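You operate a simulated robot arm through the tools that you are given. There is no shell and no other tool. Be economical: measure what you need, move in short steps, check, and stop when the job is done.

You run a simulated robot arm. Do the job below in one go: nothing can be reset, and whatever is moved stays where it is left.

JOB
Open the top drawer of the blue cabinet, put the green ring from the inside of the top drawer of the blue cabinet in the grey box, then shut the drawer. Open the middle brown drawer, put the red block from the inside of the middle brown drawer in the basket on the top of the blue bench, then shut the drawer. Push the top brown drawer shut. Take the small blue coil of rope and put it on the shelf under the blue bench. Take the buoy on the top of the blue bench and put it away on the second shelf from the bottom of the orange rack. Take the blue shuttle on the top of the blue bench and put it away on the shuttle rack on the brown cabinet. Any order will do. Set down upright: buoy.

Only the result counts: the job must be done as asked and must still hold three seconds after the hand-in. Knocking over, shifting, dropping, spilling or breaking anything else fails it.

ROBOT AND FRAMES
A 7-joint arm with a two-finger parallel gripper on a trunk, on a base that drives. Base frame: it is fixed to the floor where the robot stands at the start and does not move with it; the origin is under the middle of the robot, x ahead of it, y to its left, z up. Readings come in mm, rad, newtons and seconds.
With the tool pointing down near the work surface it reaches from about 100 to 840 mm from the robot's upright axis, wherever it stands. Its first joint turns from -2.897 to 2.897 rad. Places, roughly: basket (35x24x17 cm) [-11300, -1200, 900]; blue shuttle (15x2x4 cm) [-11000, -1100, 900]; buoy (12x12x15 cm) [-11700, -900, 900]; green ring (7x7x2 cm) [1100, -100, 600]; grey box (20x15x8 cm) [1600, 2700, 800]; middle brown drawer [-12400, -100, 400]; red block [-12250, -250, 500]; second shelf of the orange rack [-400, 7700, 600]; shelf under the blue bench [-11100, -1100, 200]; shuttle rack on the brown cabinet (18x47 cm) [-12400, -120, 900]; small blue coil of rope (14x14x3 cm) [-11900, -700, 900]; top brown drawer [-12300, 0, 700]; top drawer of the blue cabinet [1000, -100, 700]. Payload 3.43 kg.
The TCP is the grasp point between the finger pads, 30 mm short of the fingertips. In the tool frame z runs along the fingers and y along their closing line. Largest opening 94 mm; finger width 28, thickness 10; the body of the gripper, 50 by 96 mm, starts 55 mm behind the TCP.
Orientation is told as [roll, pitch, yaw] about the base's x, y, z axes, in that order, counted from this pose: with the fingers straight down and closing along the base's y, the tool's x points along the base's -x, its y along +y and its z along -z.

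CONTROLS
- The arm moves only by the tool step_arm. Its argument "deltas" is text: rows parted by semicolons, each of 7 numbers parted by spaces: the shift along the tool's x, y, z in units of 150 mm (1.0 is 150 mm), then the turn, a rotation vector about the tool's x, y, z in units of 180 degrees (1.0 is 180 degrees), then the gripper command, from -1 (fully open) to 1 (shut), values between in proportion. In form: x y z ax ay az claw; .... A call has 1 to 20 rows; each row is the pose to reach, as a shift and turn from the pose commanded when the call began, along the tool's axes at that moment. A call with a number of a shift or a turn outside -1 to 1 is refused whole. Each row takes 0.2 s and may step no farther than 50 mm and 0.15 rad from the row before; otherwise, or with a gripper value out of range, the whole call is refused. Where a pose cannot be reached the arm comes as near as it can. A force on the tool above 40 N (or 10 N above the force at the start of the call, whichever is more), or a blocked arm, ends the call early, and 0.2 s more pass. The fingers move at their own pace (about 45 mm/s each) and stop on an object; they squeeze with about 35 N. The grip force told is the motor's: it shows also when the fingers shut on nothing. Time passes only in rows, and 0.2 s behind the last, so rows that repeat a pose let the fingers close. The reply holds the time, the measured pose of the TCP, the force on the tool along the base axes, the opening and the grip force, in the units named above and with some noise, with the torque about the TCP (base axes, N m) and any sound that the robot's microphone picked up.
- Cameras (640 x 400 px; columns grow to the right, rows downward): "scene" is now at [509.3, 196.8, 1274.8]; the picture's right is [0.16, -0.99, 0.00], its down [-0.83, -0.14, -0.54] and it looks along [0.53, 0.09, -0.84] (base axes); focal length 281 px, centre (320, 200). "wrist" rides on the gripper at [76, 14, -103] in the tool frame; the picture's right is [-0.18, 0.98, 0.00], its down [-0.75, -0.14, -0.64] and it looks along [-0.63, -0.12, 0.77] (tool axes); focal length 243 px, centre (320, 200). There is no depth. A picture from a camera that has moved, and an enlarged one, comes with that camera's place and axes in the base frame and with its lens. The place of the scene camera against the robot may be out by one fixed shift of up to 25 mm in any direction.
- get_image(camera): a new picture of that camera. No time passes.
- slide_trunk(by): slides the trunk up (or, below 0, down) by that many mm; the arm and the scene camera ride with it, the base frame stays. It gives what a move gives, with no picture.
- drive_base(legs): drives the robot by 1 to 6 legs, each [ahead, left, turn to the left] in mm, mm and rad, along the robot's own axes; the way and the turn of a leg run together, so that a leg with both is an arc; at most 1500 mm and 3.142 rad a leg. The arm and the cameras ride along, it lands a little off, and it stops where it bumps. It gives what a move gives.
- pan_tilt(pan, tilt): turns the head with the scene camera to pan (to the left, within 1.798 rad either way) and tilt (down, from -0.506 to 1.204), counted from straight ahead of the robot. It gives what a move gives.
- zoom(camera, box): a new picture of the part [left, top, right, bottom] of that camera's present view, enlarged. No time passes.
- sign_off(): hands the job in; it is judged then, once.

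Work in short steps. Places have to be worked out from the pictures, the camera data and where the tool is seen: move nearer, look again, correct. Check each grasp and each placing, and mend what went wrong. You have 217 turns and 198 pictures in all, those below and enlarged ones among them. Open the gripper and draw the arm clear of the work before you hand the job in, unless the task says otherwise; then end with one line.

The tools are called after ">>>" as a command line: name --argument value ..., lists and objects as JSON in quotes. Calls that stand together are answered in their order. step_arm: Moves the arm, as the interface text tells. Its arguments: {"type":"object","properties":{"deltas":{"type":"string"}},"required":["deltas"]} The other tools are called the same way: slide_trunk (by) slides the trunk up or down; drive_base (legs) drives the base; pan_tilt (pan, tilt) turns the head that bears the scene camera; get_image (camera) takes a picture; zoom (camera, box) takes an enlarged picture of a part of a camera's view; sign_off () hands the job in.

At the start:

```text
t: 0.0
tcp_pos: [585.1, 296.6, 1047.9]
orientation: [-0.001, 0.001, 0.001]
ft_force: [0.8, -1.1, -0.1]
wrist_torque: [-0.02, 0.02, 0.02]
grip_width: 94.0
grasp_force: 0.0
trunk travel left (down, up): [-350.0, 260.0]
robot x, y, heading: [-1.8, -1.7, 0.001]
head pan, tilt: [0.166, 1.005]
```

scene: 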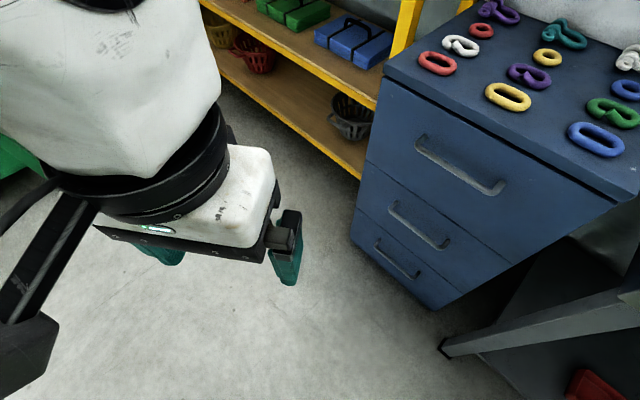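
wrist: 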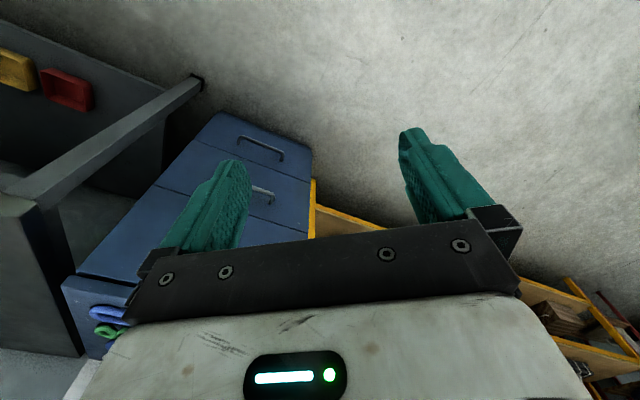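

The cabinet is turned relative to me: the handle runs roughly from (1115,13) to (974,-188). I look around first to see the surroundings.

>>> pan_tilt --pan -0.4 --tilt 0.7

>>> get_image --camera "scene"

>>> pan_tilt --pan 1.3 --tilt 0.3

>>> get_image --camera "scene"

```text
t: 1.0
tcp_pos: [585.5, 295.9, 1047.1]
orientation: [0.0, 0.0, 0.001]
ft_force: [-0.2, -0.3, 0.6]
wrist_torque: [-0.01, -0.02, 0.02]
grip_width: 94.0
grasp_force: 0.0
trunk travel left (down, up): [-350.0, 260.0]
robot x, y, heading: [1.7, -0.7, -0.001]
head pan, tilt: [-0.4, 0.7]
```

```text
195 pictures are left
camera scene: at [519.1, 152.4, 1298.5], right [-0.39, -0.92, 0.0], down [-0.59, 0.25, -0.76], along [0.7, -0.3, -0.64], focal length 281 px, centre (320, 200)
```

scene: 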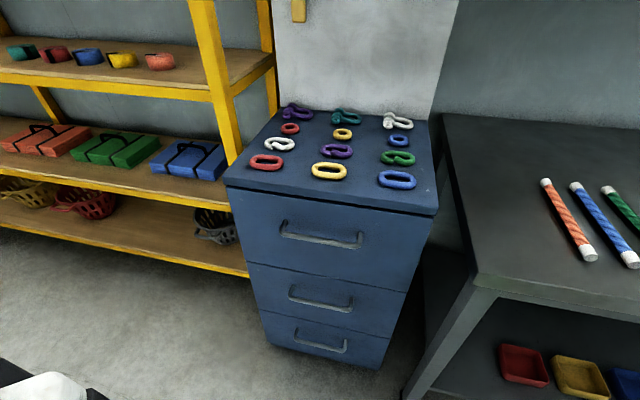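

```text
t: 2.7
tcp_pos: [584.1, 296.0, 1047.7]
orientation: [0.0, 0.0, 0.0]
ft_force: [0.3, -0.2, 1.2]
wrist_torque: [0.0, -0.04, -0.01]
grip_width: 93.9
grasp_force: 0.0
trunk travel left (down, up): [-350.0, 260.0]
robot x, y, heading: [-0.9, 2.8, -0.001]
head pan, tilt: [1.3, 0.3]
```

```text
194 pictures are left
camera scene: at [465.9, 275.4, 1334.6], right [0.96, -0.27, 0.0], down [-0.08, -0.29, -0.96], along [0.26, 0.92, -0.3], focal length 281 px, centre (320, 200)
```

scene: 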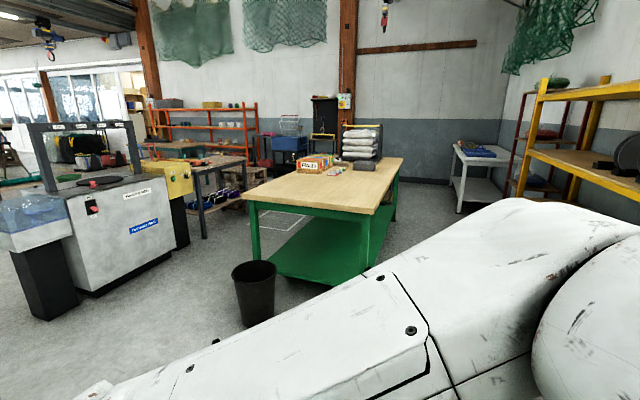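

The bottom handle triangulates to about (974,-45,155), so the top handle should be near (974,-45,760) with the inward normal at about (0.8,-0.6). I'll turn to face the cabinet and shift left so the handle is straight ahead.

>>> drive_base --legs '[[0, 0, -0.64], [0, 548, 0]]'

>>> pan_tilt --pan -0.3 --tilt 0.8

>>> get_image --camera "scene"

>>> get_image --camera "wrist"

```text
t: 7.6
tcp_pos: [973.2, 318.0, 1047.0]
orientation: [0.001, 0.0, -0.65]
ft_force: [0.5, -0.4, -0.2]
wrist_torque: [0.07, 0.03, -0.01]
grip_width: 93.9
grasp_force: 0.1
trunk travel left (down, up): [-350.0, 260.0]
robot x, y, heading: [325.7, 437.9, -0.649]
head pan, tilt: [1.3, 0.3]
```

```text
t: 9.3
tcp_pos: [973.8, 317.8, 1047.2]
orientation: [0.0, -0.001, -0.649]
ft_force: [-0.1, 0.2, -0.2]
wrist_torque: [-0.01, 0.0, -0.01]
grip_width: 94.1
grasp_force: 0.1
trunk travel left (down, up): [-350.0, 260.0]
robot x, y, heading: [325.0, 434.9, -0.648]
head pan, tilt: [-0.3, 0.799]
```

```text
193 pictures are left
camera scene: at [844.0, 248.1, 1290.3], right [-0.81, -0.58, 0.0], down [-0.42, 0.58, -0.7], along [0.41, -0.57, -0.72], focal length 281 px, centre (320, 200)
```

scene: 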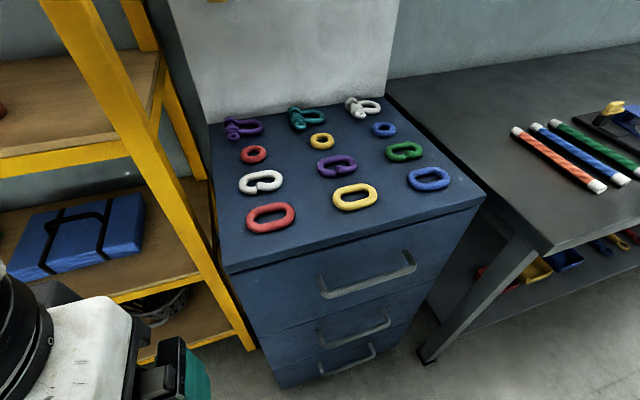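

```text
192 pictures are left
camera wrist: at [921.1, 374.6, 1150.1], right [0.74, 0.67, 0.0], down [0.51, -0.57, 0.64], along [0.43, -0.48, -0.77], focal length 243 px, centre (320, 200)
```

wrist: 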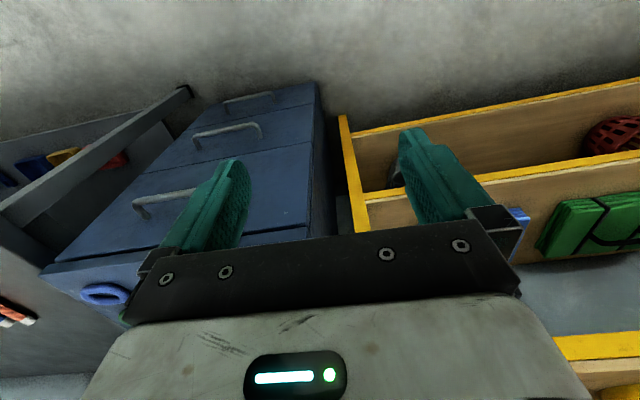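

The handle triangulates to a centre of about (922,-18,805), 750 mm straight ahead of the robot. I rotate the tool to point forward with the fingers closing vertically, moving toward the centreline as I go.

>>> step_arm --deltas "0 -.067 .027 -.0257 -.0257 .0257 -1;0 -.133 .053 -.0513 -.0513 .0513 -1;0 -.2 .08 -.077 -.077 .077 -1;0 -.267 .107 -.1026 -.1026 .1026 -1;0 -.333 .133 -.1283 -.1283 .1283 -1;0 -.4 .16 -.154 -.154 .154 -1;0 -.467 .187 -.1796 -.1796 .1796 -1;0 -.533 .213 -.2053 -.2053 .2053 -1;0 -.6 .24 -.2309 -.2309 .2309 -1;0 -.667 .267 -.2566 -.2566 .2566 -1;0 -.733 .293 -.2823 -.2823 .2823 -1;0 -.8 .32 -.3079 -.3079 .3079 -1;0 -.867 .347 -.3336 -.3336 .3336 -1;0 -.933 .373 -.3592 -.3592 .3592 -1;0 -1 .4 -.3849 -.3849 .3849 -1;0 -1 .4 -.3849 -.3849 .3849 -1"

>>> get_image --camera "wrist"

```text
t: 10.8
tcp_pos: [986.3, 273.0, 1028.1]
orientation: [0.626, -0.382, -1.229]
ft_force: [1.2, -0.4, -0.2]
wrist_torque: [0.02, -0.03, 0.03]
grip_width: 94.0
grasp_force: 0.0
out of reach, approached as far as the arm can: row 7
trunk travel left (down, up): [-350.0, 260.0]
robot x, y, heading: [328.6, 435.7, -0.645]
head pan, tilt: [-0.3, 0.799]
stopped in row 7: the arm was blocked; the commanded pose is now the measured one
```

```text
191 pictures are left
camera wrist: at [905.5, 354.3, 1085.2], right [0.74, 0.31, 0.6], down [-0.28, -0.67, 0.69], along [0.62, -0.68, -0.41], focal length 243 px, centre (320, 200)
```

wrist: 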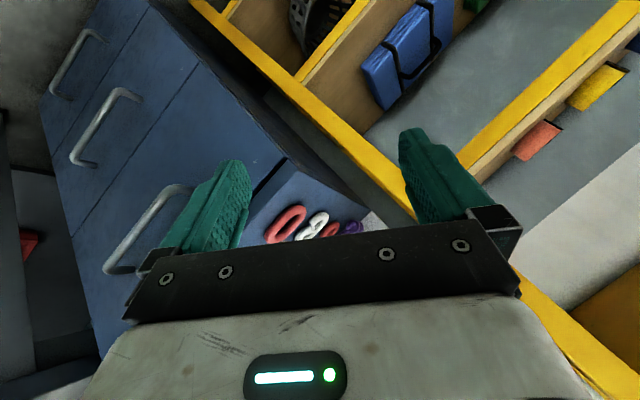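

The roll that way hits a joint limit, so I use the opposite roll, computed from the present pose, to get fingers forward and closing vertically.

>>> step_arm --deltas "-.023 -.049 -.024 .0164 -.0151 -.0391 -1;-.046 -.098 -.048 .0327 -.0301 -.0782 -1;-.069 -.147 -.072 .0491 -.0452 -.1174 -1;-.092 -.196 -.096 .0654 -.0602 -.1565 -1;-.116 -.245 -.12 .0818 -.0753 -.1956 -1;-.139 -.294 -.144 .0981 -.0904 -.2347 -1;-.162 -.343 -.168 .1145 -.1054 -.2738 -1;-.185 -.392 -.192 .1308 -.1205 -.3129 -1;-.208 -.442 -.216 .1472 -.1355 -.3521 -1;-.231 -.491 -.24 .1635 -.1506 -.3912 -1;-.254 -.54 -.264 .1799 -.1656 -.4303 -1;-.277 -.589 -.288 .1962 -.1807 -.4694 -1;-.301 -.638 -.312 .2126 -.1958 -.5085 -1;-.324 -.687 -.336 .2289 -.2108 -.5476 -1;-.347 -.736 -.36 .2453 -.2259 -.5868 -1;-.37 -.785 -.384 .2616 -.2409 -.6259 -1;-.393 -.834 -.408 .278 -.256 -.665 -1;-.393 -.834 -.408 .278 -.256 -.665 -1"

>>> get_image --camera "wrist"

```text
t: 14.7
tcp_pos: [896.8, 176.2, 1008.6]
orientation: [-1.572, 0.0, 0.922]
ft_force: [-0.3, 1.4, 0.0]
wrist_torque: [0.02, -0.03, -0.01]
grip_width: 93.8
grasp_force: 0.0
out of reach, approached as far as the arm can: row 13, 14, 15, 16, 17, 18
trunk travel left (down, up): [-350.0, 260.0]
robot x, y, heading: [326.5, 437.3, -0.651]
head pan, tilt: [-0.3, 0.799]
```

```text
190 pictures are left
camera wrist: at [768.9, 176.6, 993.2], right [0.11, 0.15, -0.98], down [-0.06, 0.99, 0.14], along [0.99, 0.04, 0.12], focal length 243 px, centre (320, 200)
```

wrist: 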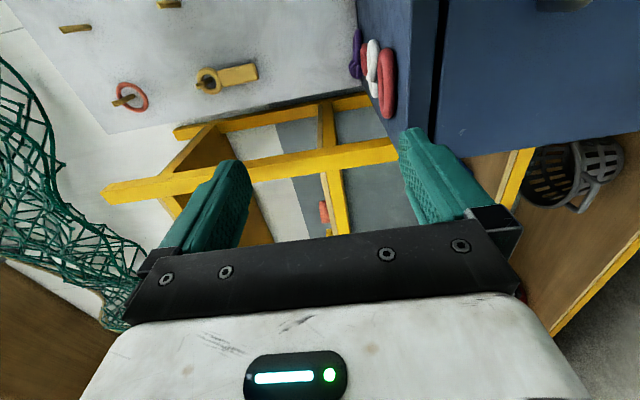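

Orientation is right; the TCP is 612 ahead, 138 left, z 1008. I move right 138 and down 103, then lower the trunk by 100.

>>> step_arm --deltas ".23 .17 0 0 0 0 -1;.46 .34 0 0 0 0 -1;.69 .51 0 0 0 0 -1;.92 .69 0 0 0 0 -1;.92 .69 0 0 0 0 -1"

>>> slide_trunk --by -100

>>> get_image --camera "wrist"

>>> get_image --camera "scene"

```text
t: 15.8
tcp_pos: [813.0, 66.6, 908.1]
orientation: [-1.569, 0.0, 0.924]
ft_force: [-0.1, -0.1, -0.5]
wrist_torque: [-0.01, -0.01, -0.01]
grip_width: 94.1
grasp_force: 0.1
trunk travel left (down, up): [-350.0, 260.0]
robot x, y, heading: [333.6, 437.1, -0.645]
head pan, tilt: [-0.3, 0.799]
```

```text
t: 17.2
tcp_pos: [811.7, 65.0, 807.8]
orientation: [-1.569, -0.001, 0.923]
ft_force: [-1.0, 0.0, -0.3]
wrist_torque: [0.01, 0.01, -0.01]
grip_width: 93.8
grasp_force: 0.1
trunk travel left (down, up): [-250.0, 360.0]
robot x, y, heading: [330.0, 437.0, -0.649]
head pan, tilt: [-0.3, 0.799]
```

```text
189 pictures are left
camera wrist: at [684.7, 66.3, 793.6], right [0.11, 0.15, -0.98], down [-0.06, 0.99, 0.14], along [0.99, 0.04, 0.12], focal length 243 px, centre (320, 200)
```

wrist: 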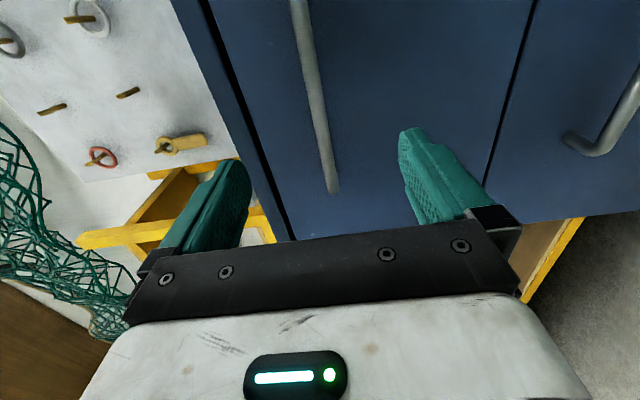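

```text
188 pictures are left
camera scene: at [844.1, 248.6, 1190.4], right [-0.81, -0.58, 0.0], down [-0.42, 0.58, -0.7], along [0.41, -0.57, -0.72], focal length 281 px, centre (320, 200)
```

scene: 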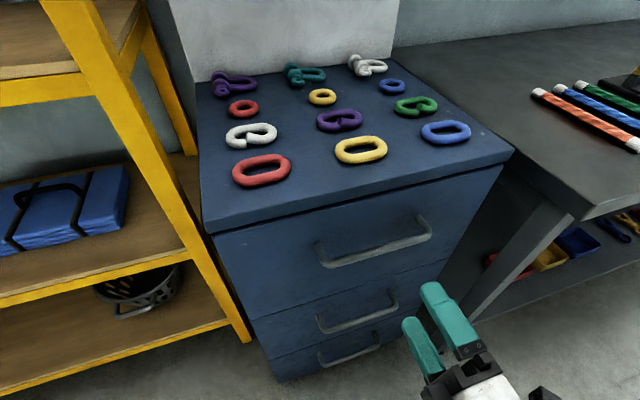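

The handle bar is level, about 5 mm above the TCP and ~140 mm ahead. I advance 115 mm and look again.

>>> step_arm --deltas "-.05 -.035 .25 0 0 0 -1;-.1 -.035 .5 0 0 0 -1;-.1 -.035 .77 0 0 0 -1;-.1 -.035 .77 0 0 0 -1"

>>> get_image --camera "wrist"

>>> get_image --camera "scene"

```text
t: 18.2
tcp_pos: [913.0, 7.3, 813.5]
orientation: [-1.569, 0.0, 0.923]
ft_force: [1.5, 0.2, -0.1]
wrist_torque: [-0.01, -0.02, 0.04]
grip_width: 94.1
grasp_force: 0.0
trunk travel left (down, up): [-250.0, 360.0]
robot x, y, heading: [329.1, 436.4, -0.651]
head pan, tilt: [-0.3, 0.799]
```

```text
187 pictures are left
camera wrist: at [784.9, 6.9, 798.9], right [0.11, 0.15, -0.98], down [-0.06, 0.99, 0.14], along [0.99, 0.04, 0.12], focal length 243 px, centre (320, 200)
```

wrist: 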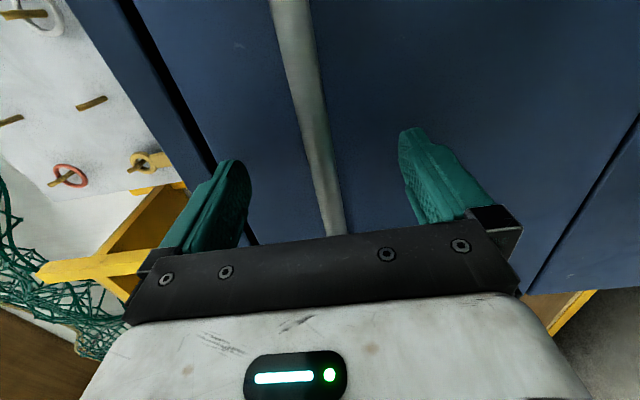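

```text
186 pictures are left
camera scene: at [844.1, 248.6, 1190.3], right [-0.81, -0.58, 0.0], down [-0.42, 0.58, -0.7], along [0.41, -0.57, -0.72], focal length 281 px, centre (320, 200)
```

scene: 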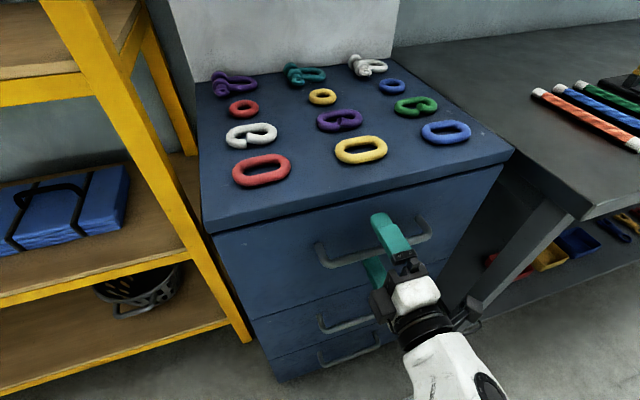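

The bar is between the fingers with perhaps 25 mm to go. I advance 22 mm and close.

>>> step_arm --deltas "0 0 .15 0 0 0 -1;0 0 .15 0 0 0 1;0 0 .15 0 0 0 1;0 0 .15 0 0 0 1;0 0 .15 0 0 0 1;0 0 .15 0 0 0 1;0 0 .15 0 0 0 1;0 0 .15 0 0 0 1"

>>> get_image --camera "wrist"

```text
t: 18.6
tcp_pos: [923.0, -2.6, 815.4]
orientation: [-1.569, 0.001, 0.924]
ft_force: [-10.0, 10.9, 1.1]
wrist_torque: [1.04, 1.74, 0.37]
grip_width: 81.9
grasp_force: 5.5
trunk travel left (down, up): [-250.0, 360.0]
robot x, y, heading: [331.0, 431.3, -0.651]
head pan, tilt: [-0.3, 0.799]
stopped in row 2: the force on the tool passed its limit at 142 N (the readings are from after the stop); the commanded pose is now the measured one
```

```text
185 pictures are left
camera wrist: at [796.3, -2.4, 800.7], right [0.11, 0.15, -0.98], down [-0.06, 0.99, 0.14], along [0.99, 0.04, 0.12], focal length 243 px, centre (320, 200)
```

wrist: 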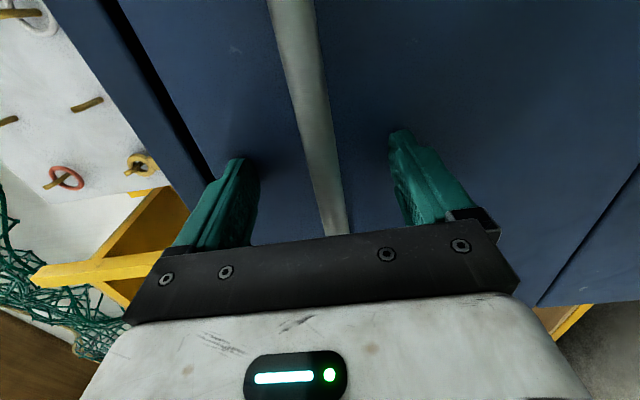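

The fingertips touched the drawer front, so the bar is between the pads. I back off 5 mm and close.

>>> step_arm --deltas "0 0 -.04 0 0 0 -0.7;0 0 -.04 0 0 0 1;0 0 -.04 0 0 0 1;0 0 -.04 0 0 0 1;0 0 -.04 0 0 0 1;0 0 -.04 0 0 0 1;0 0 -.04 0 0 0 1;0 0 -.04 0 0 0 1"

>>> get_image --camera "wrist"

```text
t: 20.4
tcp_pos: [919.5, 1.5, 809.2]
orientation: [-1.559, 0.002, 0.926]
ft_force: [-9.5, 8.8, -28.7]
wrist_torque: [0.09, -0.19, -0.06]
grip_width: 18.5
grasp_force: 45.1
trunk travel left (down, up): [-250.0, 360.0]
robot x, y, heading: [330.1, 434.6, -0.647]
head pan, tilt: [-0.3, 0.799]
```

```text
184 pictures are left
camera wrist: at [791.7, 1.1, 796.5], right [0.1, 0.15, -0.98], down [-0.06, 0.99, 0.15], along [0.99, 0.04, 0.11], focal length 243 px, centre (320, 200)
```

wrist: 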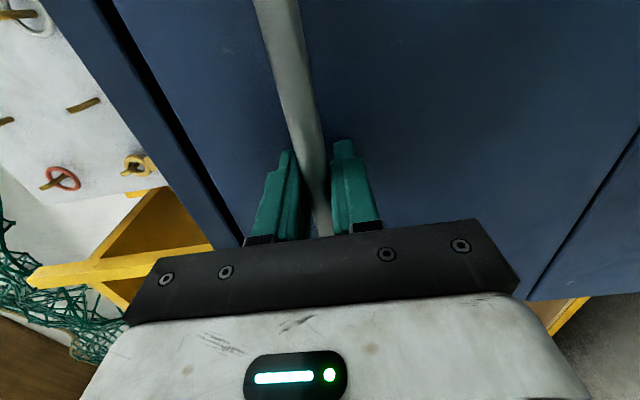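

Gripped on the bar (18.5 mm). Now I pull straight back 150 mm, relaxing 6 mm downward.

>>> step_arm --deltas "0 .04 -.1 0 0 0 1;0 .04 -.2 0 0 0 1;0 .04 -.3 0 0 0 1;0 .04 -.4 0 0 0 1;0 .04 -.5 0 0 0 1;0 .04 -.6 0 0 0 1;0 .04 -.7 0 0 0 1;0 .04 -.8 0 0 0 1;0 .04 -.9 0 0 0 1;0 .04 -1 0 0 0 1"

>>> get_image --camera "scene"

```text
t: 22.6
tcp_pos: [799.9, 88.1, 809.3]
orientation: [-1.567, 0.0, 0.92]
ft_force: [-18.7, -23.8, 19.5]
wrist_torque: [0.14, 0.03, -0.61]
grip_width: 18.2
grasp_force: 44.3
trunk travel left (down, up): [-250.0, 360.0]
robot x, y, heading: [329.8, 434.1, -0.655]
head pan, tilt: [-0.3, 0.799]
```

```text
183 pictures are left
camera scene: at [842.8, 247.7, 1190.7], right [-0.81, -0.58, 0.0], down [-0.42, 0.58, -0.7], along [0.41, -0.57, -0.72], focal length 281 px, centre (320, 200)
```

scene: 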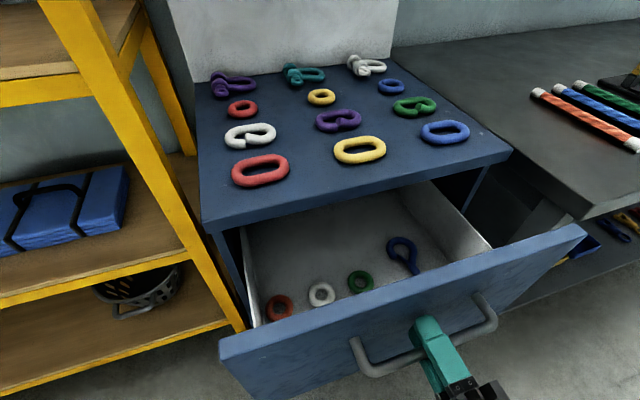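

The drawer is opening and the green ring is visible near the front. I pull another 100 mm, easing a bit to the right since there's lateral force.

>>> step_arm --deltas ".03 -.02 -.1 0 0 0 1;.035 -.02 -.2 0 0 0 1;.04 -.02 -.3 0 0 0 1;.045 -.02 -.4 0 0 0 1;.05 -.02 -.5 0 0 0 1;.055 -.02 -.6 0 0 0 1;.06 -.02 -.67 0 0 0 1"

>>> get_image --camera "scene"

```text
t: 23.2
tcp_pos: [792.0, 95.4, 810.1]
orientation: [-1.6, 0.009, 0.947]
ft_force: [-5.7, -5.1, -49.0]
wrist_torque: [0.41, -0.4, -1.36]
grip_width: 18.6
grasp_force: 45.1
trunk travel left (down, up): [-250.0, 360.0]
robot x, y, heading: [325.3, 439.0, -0.643]
head pan, tilt: [-0.3, 0.799]
stopped in row 3: the force on the tool passed its limit at 62 N (the readings are from after the stop); the commanded pose is now the measured one
```

```text
182 pictures are left
camera scene: at [847.4, 246.3, 1188.4], right [-0.81, -0.58, 0.0], down [-0.42, 0.58, -0.69], along [0.4, -0.56, -0.72], focal length 281 px, centre (320, 200)
```

scene: 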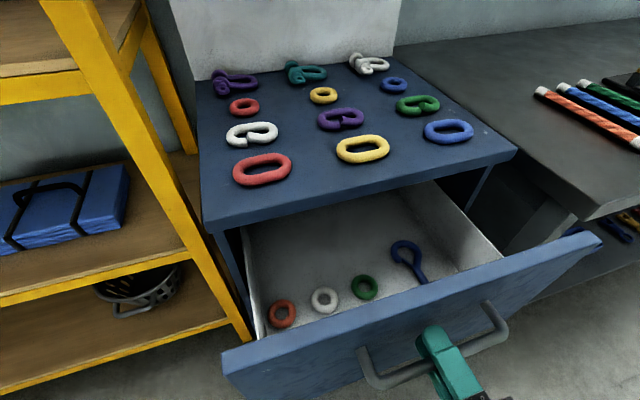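

It stopped on force with a twist, mainly vertical. I relieve the vertical load and try pulling a little more.

>>> step_arm --deltas "0 .02 0 0 0 0 1;0 .02 0 0 0 0 1;0 .02 -.05 0 0 0 1;0 .02 -.1 0 0 0 1;0 .02 -.15 0 0 0 1;0 .02 -.2 0 0 0 1"

```text
t: 24.3
tcp_pos: [788.9, 97.1, 810.8]
orientation: [-1.631, 0.016, 0.958]
ft_force: [-4.1, -3.6, -50.0]
wrist_torque: [0.84, -0.67, -1.33]
grip_width: 18.6
grasp_force: 45.1
trunk travel left (down, up): [-250.0, 360.0]
robot x, y, heading: [327.0, 438.4, -0.645]
head pan, tilt: [-0.3, 0.799]
stopped in row 5: the force on the tool passed its limit at 64 N (the readings are from after the stop); the commanded pose is now the measured one
```

The drawer is at its stop (~160 mm open). I release and back away.

>>> step_arm --deltas "0 0 0.02 0 0 0 -1;0 0 0.02 0 0 0 -1;0 0 0.02 0 0 0 -1;0 0 0.02 0 0 0 -1;0 0 0.02 0 0 0 -1;0 0 0.02 0 0 0 -1;0 0 -.2 0 0 0 -1;0 0 -.4 0 0 0 -1;0 0 -.6 0 0 0 -1"

>>> get_image --camera "scene"

```text
t: 26.5
tcp_pos: [777.4, 98.0, 839.3]
orientation: [-1.752, 0.067, 0.969]
ft_force: [0.4, -0.3, 0.0]
wrist_torque: [-0.01, 0.04, 0.04]
grip_width: 93.8
grasp_force: 0.1
out of reach, approached as far as the arm can: row 8, 9
trunk travel left (down, up): [-250.0, 360.0]
robot x, y, heading: [327.0, 436.0, -0.643]
head pan, tilt: [-0.3, 0.799]
stopped in row 9: the arm was blocked; the commanded pose is now the measured one
```

```text
181 pictures are left
camera scene: at [846.8, 248.5, 1191.1], right [-0.81, -0.58, 0.0], down [-0.42, 0.58, -0.69], along [0.41, -0.56, -0.72], focal length 281 px, centre (320, 200)
```

scene: 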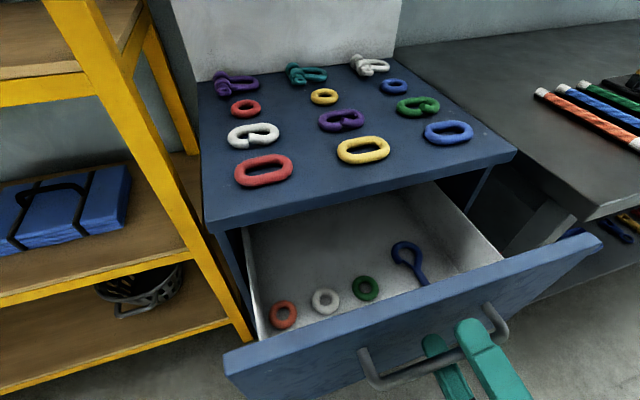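

That was the arm's own limit (tool too close to the robot), not the drawer's. I drive straight back 220 mm, clearing the handle, so I can pull it further.

>>> drive_base --legs '[[-220, 0, 0]]'

>>> get_image --camera "scene"

>>> get_image --camera "wrist"

```text
t: 28.2
tcp_pos: [599.4, 232.7, 836.0]
orientation: [-1.747, 0.066, 0.97]
ft_force: [0.5, 0.7, 0.0]
wrist_torque: [-0.04, -0.01, 0.01]
grip_width: 94.0
grasp_force: 0.1
trunk travel left (down, up): [-250.0, 360.0]
robot x, y, heading: [149.3, 569.3, -0.648]
head pan, tilt: [-0.3, 0.799]
```

```text
180 pictures are left
camera scene: at [668.3, 384.1, 1188.6], right [-0.81, -0.59, 0.0], down [-0.42, 0.58, -0.69], along [0.41, -0.56, -0.72], focal length 281 px, centre (320, 200)
```

scene: 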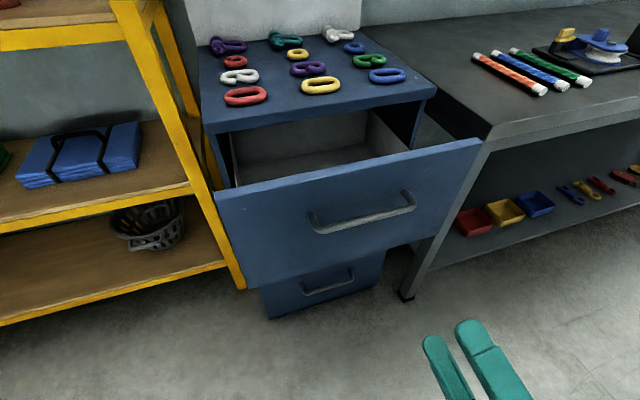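

```text
179 pictures are left
camera wrist: at [473.9, 223.0, 808.4], right [0.21, 0.0, -0.98], down [-0.12, 0.99, -0.02], along [0.97, 0.12, 0.21], focal length 243 px, centre (320, 200)
```

wrist: 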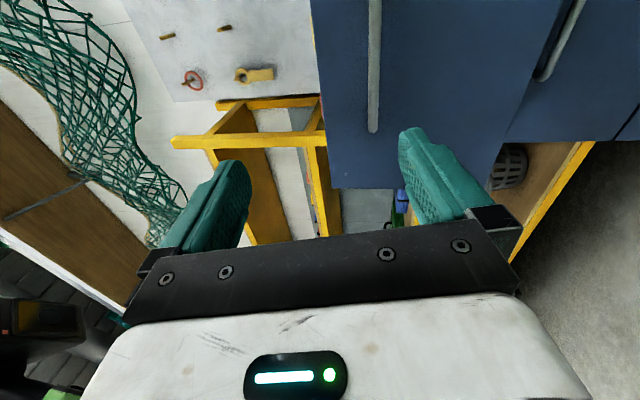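

Now I straighten the tool and advance to about 100 mm short of the handle.

>>> step_arm --deltas "0 .1 0.05 -.0283 .0083 .0098 -1;0 .2 .2 -.0567 .0167 .0197 -1;0 .327 .5 -.0567 .0167 .0197 -1;0 .327 .75 -.0567 .0167 .0197 -1;-.008 .327 .847 -.0567 .0167 .0197 -1;-.008 .327 .847 -.0567 .0167 .0197 -1"

>>> get_image --camera "wrist"

```text
t: 29.6
tcp_pos: [708.8, 158.1, 810.9]
orientation: [-1.573, 0.0, 0.923]
ft_force: [0.8, -0.2, 0.3]
wrist_torque: [0.05, 0.0, -0.01]
grip_width: 93.8
grasp_force: 0.0
trunk travel left (down, up): [-250.0, 360.0]
robot x, y, heading: [144.1, 574.9, -0.646]
head pan, tilt: [-0.3, 0.799]
```

```text
178 pictures are left
camera wrist: at [580.9, 158.0, 796.1], right [0.11, 0.14, -0.98], down [-0.06, 0.99, 0.14], along [0.99, 0.04, 0.12], focal length 243 px, centre (320, 200)
```

wrist: 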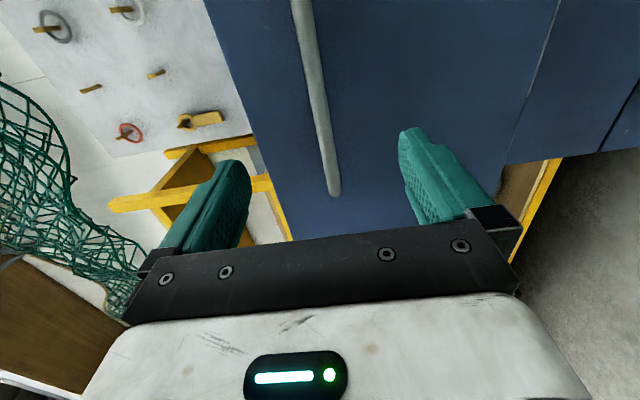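

Same view as before the first grasp, so the bar is ~122 mm ahead. I advance 118 mm and close.

>>> step_arm --deltas "-.1 0 .3 0 0 0 -1;-.1 0 .6 0 0 0 -1;-.1 0 .77 0 0 0 -1;-.1 0 .787 0 0 0 1;-.1 0 .787 0 0 0 1;-.1 0 .787 0 0 0 1;-.1 0 .787 0 0 0 1;-.1 0 .787 0 0 0 1;-.1 0 .787 0 0 0 1;-.1 0 .787 0 0 0 1"

```text
t: 31.8
tcp_pos: [813.2, 99.2, 809.7]
orientation: [-1.568, 0.003, 0.921]
ft_force: [0.1, 1.5, -27.5]
wrist_torque: [0.03, -0.08, 0.04]
grip_width: 18.1
grasp_force: 45.0
trunk travel left (down, up): [-250.0, 360.0]
robot x, y, heading: [148.5, 571.8, -0.643]
head pan, tilt: [-0.3, 0.799]
```

Gripped. Pulling back up to 150 mm, watching for the stop.

>>> step_arm --deltas "0 .03 -.1 0 0 0 1;0 .03 -.2 0 0 0 1;0 .03 -.3 0 0 0 1;0 .03 -.4 0 0 0 1;0 .03 -.5 0 0 0 1;0 .03 -.6 0 0 0 1;0 .03 -.7 0 0 0 1;0 .03 -.8 0 0 0 1;0 .03 -.9 0 0 0 1;0 .03 -1 0 0 0 1"

>>> get_image --camera "scene"

```text
t: 34.0
tcp_pos: [689.4, 187.7, 808.9]
orientation: [-1.577, 0.003, 0.921]
ft_force: [-7.1, -7.8, 19.8]
wrist_torque: [0.16, 0.03, -1.25]
grip_width: 18.4
grasp_force: 44.5
trunk travel left (down, up): [-250.0, 360.0]
robot x, y, heading: [144.0, 574.9, -0.643]
head pan, tilt: [-0.3, 0.799]
```

```text
177 pictures are left
camera scene: at [665.3, 387.5, 1190.8], right [-0.81, -0.59, 0.0], down [-0.42, 0.58, -0.7], along [0.41, -0.56, -0.72], focal length 281 px, centre (320, 200)
```

scene: 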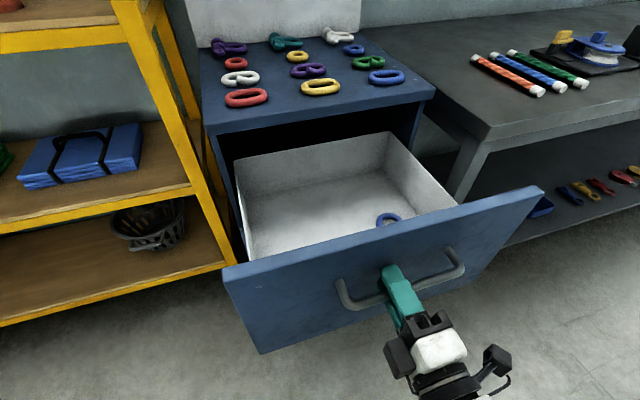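

The drawer is ~290 mm open with its interior visible. I release, back off 60 mm, and raise up.

>>> step_arm --deltas "0 -.01 0 0 0 0 -1;0 -.01 0 0 0 0 -1;0 -.01 0 0 0 0 -1;0 -.01 0 0 0 0 -1;0 -.01 0 0 0 0 -1;0 -.01 -.15 0 0 0 -1;0 -.01 -.3 0 0 0 -1;0 -.01 -.45 0 0 0 -1;0 -.01 -.45 0 0 0 -1"

>>> slide_trunk --by 160

>>> get_image --camera "scene"

```text
t: 36.0
tcp_pos: [638.3, 231.9, 809.3]
orientation: [-1.576, 0.001, 0.925]
ft_force: [-0.9, -0.4, 0.4]
wrist_torque: [-0.02, 0.01, 0.0]
grip_width: 93.8
grasp_force: 0.0
trunk travel left (down, up): [-250.0, 360.0]
robot x, y, heading: [148.7, 573.8, -0.636]
head pan, tilt: [-0.3, 0.799]
```

```text
t: 37.8
tcp_pos: [639.6, 231.2, 968.1]
orientation: [-1.574, 0.002, 0.922]
ft_force: [0.6, 0.2, 0.3]
wrist_torque: [-0.04, 0.0, 0.0]
grip_width: 94.0
grasp_force: 0.0
trunk travel left (down, up): [-410.0, 200.0]
robot x, y, heading: [155.8, 568.5, -0.641]
head pan, tilt: [-0.3, 0.799]
```

```text
176 pictures are left
camera scene: at [665.8, 387.5, 1350.3], right [-0.81, -0.59, 0.0], down [-0.42, 0.58, -0.7], along [0.41, -0.56, -0.72], focal length 281 px, centre (320, 200)
```

scene: 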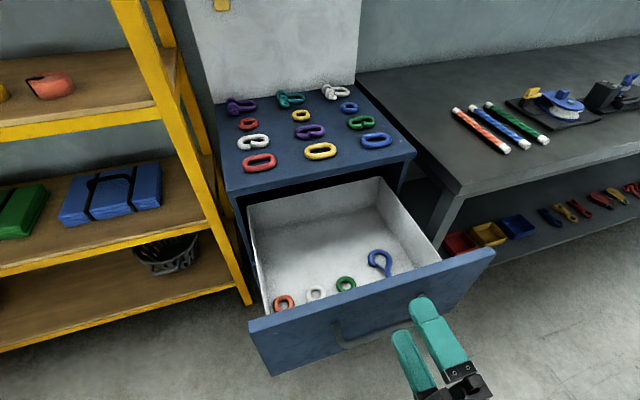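

I advance 150 mm over the drawer while rotating the tool to point straight down.

>>> step_arm --deltas "0 0 .067 -.0257 .0257 .0257 -1;0 0 .133 -.0513 .0513 .0513 -1;0 0 .2 -.077 .077 .077 -1;0 0 .267 -.1026 .1026 .1026 -1;0 0 .333 -.1283 .1283 .1283 -1;0 0 .4 -.154 .154 .154 -1;0 0 .467 -.1796 .1796 .1796 -1;0 0 .533 -.2053 .2053 .2053 -1;0 0 .6 -.2309 .2309 .2309 -1;0 0 .667 -.2566 .2566 .2566 -1;0 0 .733 -.2823 .2823 .2823 -1;0 0 .8 -.3079 .3079 .3079 -1;0 0 .867 -.3336 .3336 .3336 -1;0 0 .933 -.3592 .3592 .3592 -1;0 0 1 -.3849 .3849 .3849 -1;0 0 1 -.3849 .3849 .3849 -1"

>>> get_image --camera "wrist"

>>> get_image --camera "scene"

```text
t: 41.2
tcp_pos: [758.3, 141.1, 968.7]
orientation: [0.0, -0.002, -0.649]
ft_force: [1.0, -0.4, 0.6]
wrist_torque: [0.06, -0.01, 0.02]
grip_width: 93.8
grasp_force: 0.1
out of reach, approached as far as the arm can: row 9, 10
trunk travel left (down, up): [-410.0, 200.0]
robot x, y, heading: [149.3, 569.0, -0.64]
head pan, tilt: [-0.3, 0.799]
```

```text
175 pictures are left
camera wrist: at [706.4, 198.0, 1070.9], right [0.74, 0.67, 0.0], down [0.51, -0.57, 0.64], along [0.43, -0.48, -0.76], focal length 243 px, centre (320, 200)
```

wrist: 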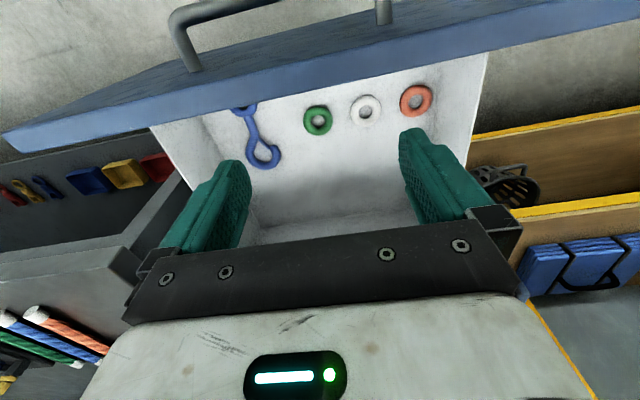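

```text
174 pictures are left
camera scene: at [666.0, 387.4, 1350.3], right [-0.81, -0.59, 0.0], down [-0.42, 0.58, -0.7], along [0.41, -0.56, -0.72], focal length 281 px, centre (320, 200)
```

scene: 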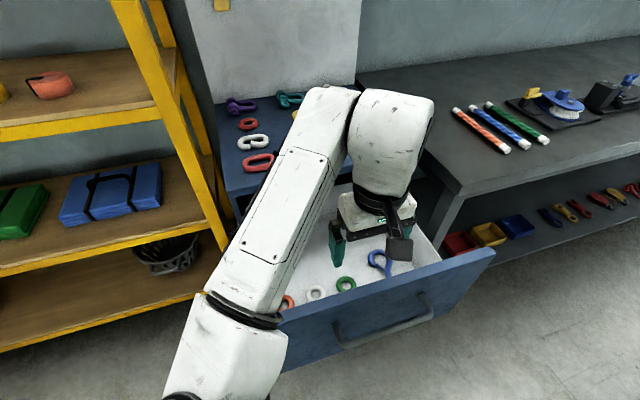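

The ring sits close to the front panel at roughly (810,77,~680), and the camera housing on the tool's robot side could hit the panel. I yaw the tool 180° (first half now) to put the camera toward the back, also moving over the ring.

>>> step_arm --deltas "0 0 0 0 0 -.045 -1;0 0 0 0 0 -.09 -1;0 0 0 0 0 -.135 -1;0 0 0 0 0 -.18 -1;0 0 0 0 0 -.225 -1;0 0 0 0 0 -.27 -1;0 0 0 0 0 -.315 -1;0 0 0 0 0 -.36 -1;0 0 0 0 0 -.405 -1;0 0 0 0 0 -.45 -1;0 0 0 0 0 -.495 -1;0 0 0 0 0 -.54 -1;0 0 0 0 0 -.585 -1;0 0 0 0 0 -.63 -1;0 0 0 0 0 -.675 -1;0 0 0 0 0 -.72 -1;0 0 0 0 0 -.765 -1;0 0 0 0 0 -.81 -1;0 0 0 0 0 -.855 -1;0 0 0 0 0 -.9 -1"

>>> get_image --camera "wrist"

```text
t: 45.4
tcp_pos: [856.0, 166.3, 869.9]
orientation: [0.002, 0.014, 2.171]
ft_force: [0.6, 1.1, -0.1]
wrist_torque: [-0.02, 0.02, -0.01]
grip_width: 93.9
grasp_force: 0.0
out of reach, approached as far as the arm can: row 17, 18, 19, 20
trunk travel left (down, up): [-410.0, 200.0]
robot x, y, heading: [151.7, 572.2, -0.638]
head pan, tilt: [-0.3, 0.799]
```

```text
173 pictures are left
camera wrist: at [886.0, 95.0, 973.7], right [-0.92, -0.4, 0.0], down [-0.31, 0.71, 0.63], along [-0.25, 0.58, -0.78], focal length 243 px, centre (320, 200)
```

wrist: 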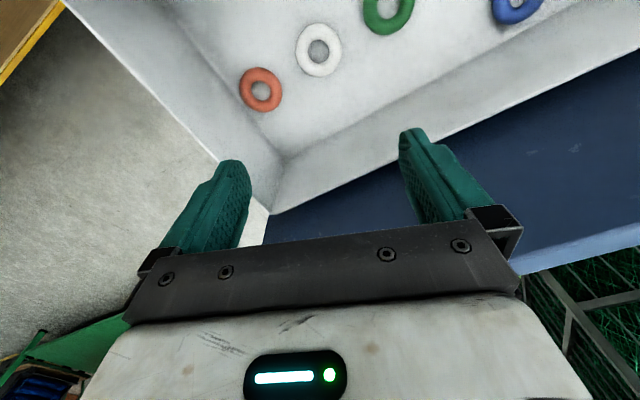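

The arm ran out of reach during the yaw and drifted; no contact though. Ring estimate now ≈(814,73,~655). I lift first, then move back over the drawer centre.

>>> step_arm --deltas "0 0 -.3 0 0 0 -1;0 0 -.6 0 0 0 -1;0 .2 -.7 0 0 0 -1;-.1 .4 -.7 0 0 0 -1;-.233 .633 -.7 0 0 0 -1;-.233 .633 -.7 0 0 0 -1"

>>> drive_base --legs '[[160, 0, 0]]'

>>> get_image --camera "wrist"

```text
t: 46.8
tcp_pos: [887.2, 158.8, 901.2]
orientation: [0.0, 0.006, 2.178]
ft_force: [-0.1, 0.1, 0.1]
wrist_torque: [-0.02, 0.01, -0.02]
grip_width: 93.9
grasp_force: 0.1
out of reach, approached as far as the arm can: row 1, 2, 3, 4, 5, 6
trunk travel left (down, up): [-410.0, 200.0]
robot x, y, heading: [151.0, 567.5, -0.642]
head pan, tilt: [-0.3, 0.799]
```

```text
t: 48.1
tcp_pos: [985.1, 88.1, 900.9]
orientation: [0.008, -0.015, 2.194]
ft_force: [-5.6, 2.2, 2.5]
wrist_torque: [-0.05, -0.25, 0.27]
grip_width: 92.3
grasp_force: 0.0
trunk travel left (down, up): [-410.0, 200.0]
robot x, y, heading: [249.4, 495.3, -0.641]
head pan, tilt: [-0.3, 0.799]
stopped in leg 1: the force on the tool passed its limit at 93 N (the readings are from after the stop); the commanded pose is now the measured one
```

```text
172 pictures are left
camera wrist: at [1019.6, 15.9, 1001.8], right [-0.91, -0.42, 0.01], down [-0.32, 0.69, 0.65], along [-0.28, 0.59, -0.76], focal length 243 px, centre (320, 200)
```

wrist: 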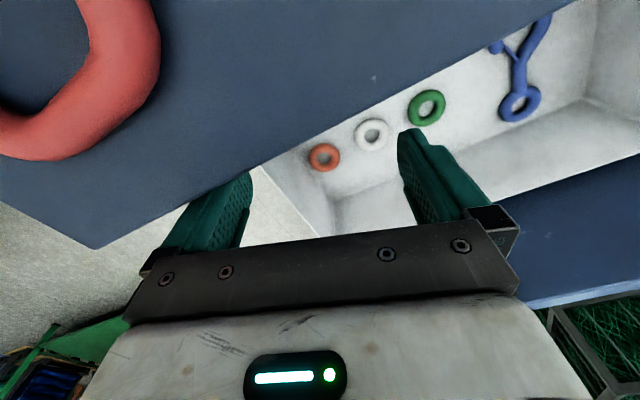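

I should have checked before driving: the arm hadn't moved back and a finger touched the cabinet edge. I back off 100 mm and inspect.

>>> drive_base --legs '[[-110, 0, 0]]'

>>> get_image --camera "scene"

```text
t: 49.3
tcp_pos: [898.2, 151.3, 900.9]
orientation: [0.008, -0.016, 2.19]
ft_force: [0.0, 1.1, 0.2]
wrist_torque: [0.0, 0.03, -0.01]
grip_width: 94.0
grasp_force: 0.0
trunk travel left (down, up): [-410.0, 200.0]
robot x, y, heading: [163.7, 561.7, -0.651]
head pan, tilt: [-0.3, 0.799]
```

```text
171 pictures are left
camera scene: at [679.5, 376.0, 1350.2], right [-0.81, -0.58, 0.0], down [-0.42, 0.58, -0.7], along [0.41, -0.57, -0.72], focal length 281 px, centre (320, 200)
```

scene: 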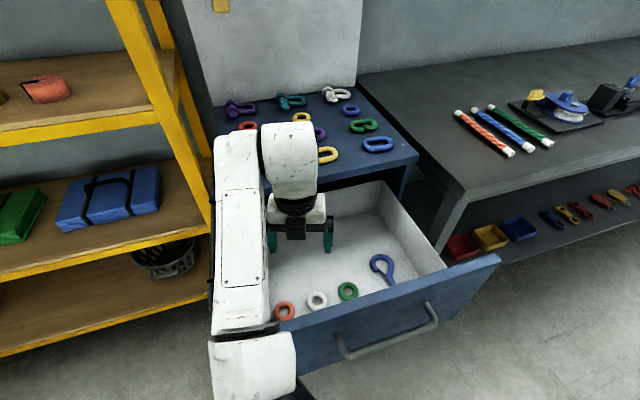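

Nothing was disturbed. I unwind the yaw by ~73° so the camera will point to the right (fingers closing front-back), and lift back over the drawer.

>>> step_arm --deltas "0 0 -.05 0 0 .0449 -1;0 .03 -.1 0 0 .0898 -1;-.03 .1 -.17 0 0 .1347 -1;-.06 .2 -.24 0 0 .1796 -1;-.09 .3 -.3 0 0 .2245 -1;-.13 .4 -.36 0 0 .2694 -1;-.17 .5 -.42 0 0 .3143 -1;-.21 .6 -.447 0 0 .3592 -1;-.25 .706 -.447 0 0 .404 -1;-.25 .706 -.447 0 0 .404 -1"

>>> get_image --camera "scene"

```text
t: 51.5
tcp_pos: [789.3, 119.4, 969.4]
orientation: [0.017, 0.002, 0.919]
ft_force: [-0.4, 0.3, 0.5]
wrist_torque: [0.02, 0.01, 0.02]
grip_width: 93.7
grasp_force: 0.0
trunk travel left (down, up): [-410.0, 200.0]
robot x, y, heading: [162.7, 561.3, -0.647]
head pan, tilt: [-0.3, 0.799]
```

```text
170 pictures are left
camera scene: at [679.4, 376.1, 1350.3], right [-0.81, -0.58, 0.0], down [-0.42, 0.58, -0.7], along [0.41, -0.57, -0.72], focal length 281 px, centre (320, 200)
```

scene: 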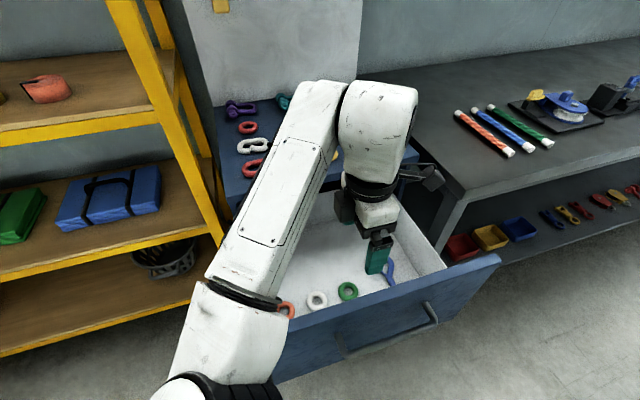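

Good pose. The ring is at ~815 mm from the axis, near max reach, so I drive ahead 80 mm, then look with the wrist camera.

>>> drive_base --legs '[[80, 0, 0]]'

>>> get_image --camera "wrist"

```text
t: 52.6
tcp_pos: [850.3, 70.8, 969.8]
orientation: [0.018, 0.003, 0.92]
ft_force: [-0.7, -0.3, -0.1]
wrist_torque: [0.01, -0.05, 0.01]
grip_width: 94.1
grasp_force: 0.1
trunk travel left (down, up): [-410.0, 200.0]
robot x, y, heading: [227.1, 511.2, -0.649]
head pan, tilt: [-0.3, 0.799]
```

```text
169 pictures are left
camera wrist: at [795.0, 17.6, 1071.6], right [-0.67, 0.74, 0.02], down [0.58, 0.51, 0.64], along [0.47, 0.44, -0.77], focal length 243 px, centre (320, 200)
```

wrist: 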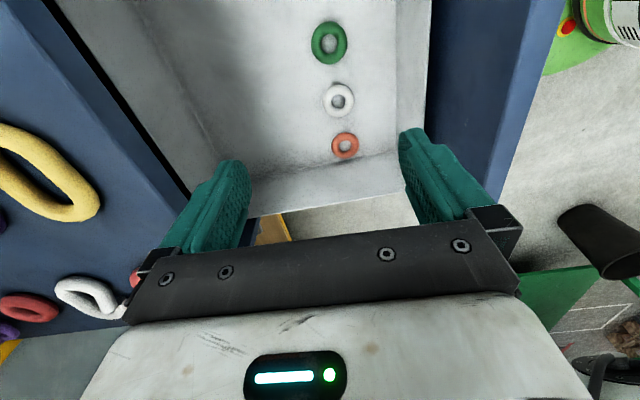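

Two wrist rays agree: ring centre ≈(819,66,645). I move over it and descend 150 mm, then look again.

>>> step_arm --deltas ".08 .08 0.1 0 0 0 -1;.15 .147 .3 0 0 0 -1;.15 .147 .6 0 0 0 -1;.15 .147 .9 0 0 0 -1;.15 .147 1 0 0 0 -1;.15 .147 1 0 0 0 -1"

>>> get_image --camera "wrist"

>>> get_image --camera "scene"

```text
t: 54.0
tcp_pos: [817.4, 68.6, 817.4]
orientation: [0.016, 0.001, 0.919]
ft_force: [-0.4, 0.2, 0.1]
wrist_torque: [0.01, -0.02, -0.04]
grip_width: 94.1
grasp_force: 0.0
trunk travel left (down, up): [-410.0, 200.0]
robot x, y, heading: [223.8, 516.0, -0.64]
head pan, tilt: [-0.3, 0.799]
```

```text
168 pictures are left
camera wrist: at [761.4, 14.7, 920.2], right [-0.67, 0.74, 0.02], down [0.58, 0.51, 0.64], along [0.47, 0.44, -0.77], focal length 243 px, centre (320, 200)
```

wrist: 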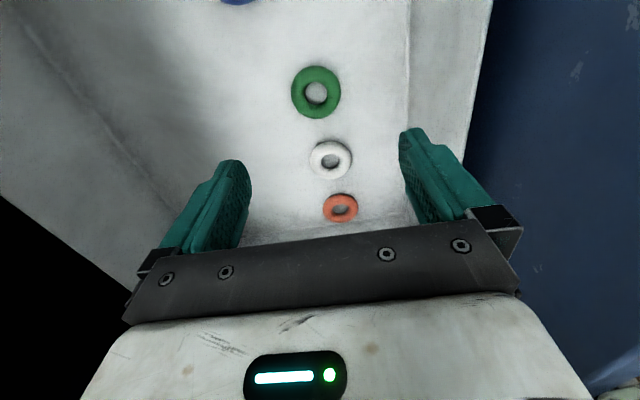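

```text
167 pictures are left
camera scene: at [741.8, 327.9, 1350.3], right [-0.81, -0.58, 0.0], down [-0.42, 0.58, -0.7], along [0.41, -0.57, -0.72], focal length 281 px, centre (320, 200)
```

scene: 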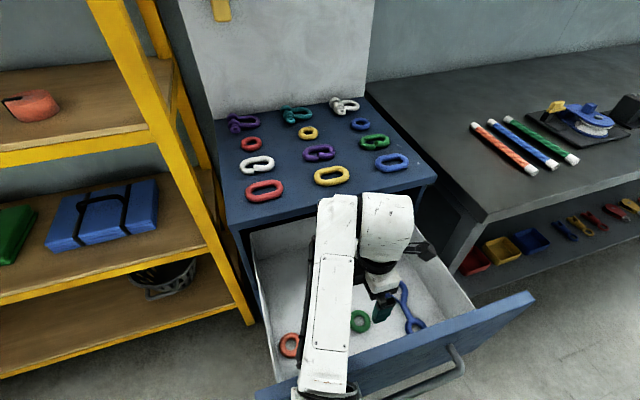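

Ring confirmed at (820,67). TCP is within 3 mm of it, so I descend 146 mm to tips just above the floor, and close.

>>> step_arm --deltas "0 -.01 .25 0 0 0 -1;0 -.01 .5 0 0 0 -1;0 -.01 .75 0 0 0 -1;0 -.01 .9 0 0 0 -1;0 -.01 .97 0 0 0 -1;0 -.01 .97 0 0 0 -1"

>>> get_image --camera "wrist"

```text
t: 55.2
tcp_pos: [979.5, 102.5, 769.0]
orientation: [-0.308, 0.028, 0.921]
ft_force: [-10.6, -12.5, 14.5]
wrist_torque: [1.2, -0.55, 0.35]
grip_width: 93.9
grasp_force: 0.1
trunk travel left (down, up): [-410.0, 200.0]
robot x, y, heading: [248.2, 516.6, -0.582]
head pan, tilt: [-0.3, 0.799]
stopped in row 6: the arm was blocked; the commanded pose is now the measured one
```

```text
166 pictures are left
camera wrist: at [901.1, 70.7, 863.6], right [-0.64, 0.71, -0.3], down [0.42, 0.65, 0.63], along [0.64, 0.28, -0.71], focal length 243 px, centre (320, 200)
```

wrist: 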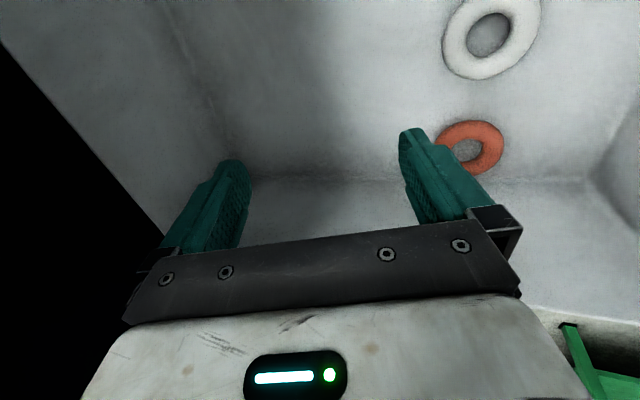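

The arm got blocked and deflected strongly. I look at the scene before moving.

>>> get_image --camera "scene"

>>> pan_tilt --pan 0.1 --tilt 1.1

>>> get_image --camera "scene"

```text
165 pictures are left
camera scene: at [680.1, 318.7, 1382.2], right [-0.77, -0.63, -0.07], down [-0.41, 0.58, -0.71], along [0.49, -0.52, -0.7], focal length 281 px, centre (320, 200)
```

scene: 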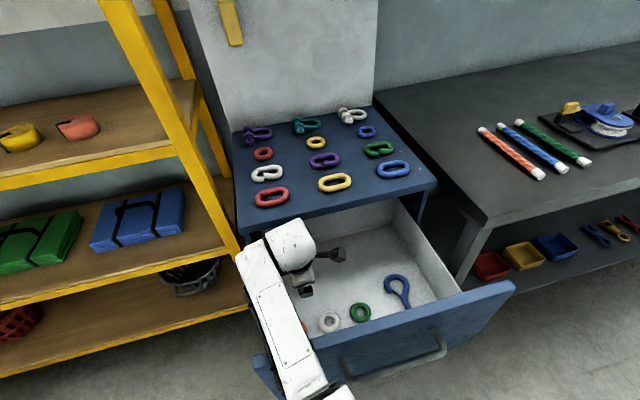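

```text
t: 56.1
tcp_pos: [1026.0, 140.0, 755.0]
orientation: [-0.23, 0.009, 1.002]
ft_force: [0.1, -1.1, -0.2]
wrist_torque: [0.05, 0.01, 0.04]
grip_width: 94.0
grasp_force: 0.1
trunk travel left (down, up): [-410.0, 200.0]
robot x, y, heading: [278.6, 506.9, -0.561]
head pan, tilt: [0.099, 1.1]
```

```text
164 pictures are left
camera scene: at [750.4, 377.0, 1359.3], right [-0.44, -0.9, -0.03], down [-0.78, 0.4, -0.48], along [0.45, -0.19, -0.88], focal length 281 px, centre (320, 200)
```

scene: 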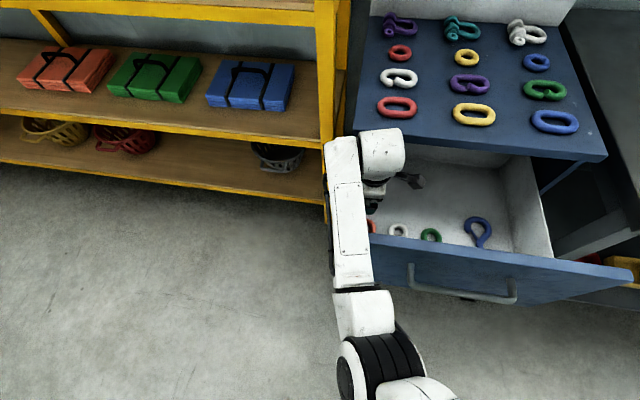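

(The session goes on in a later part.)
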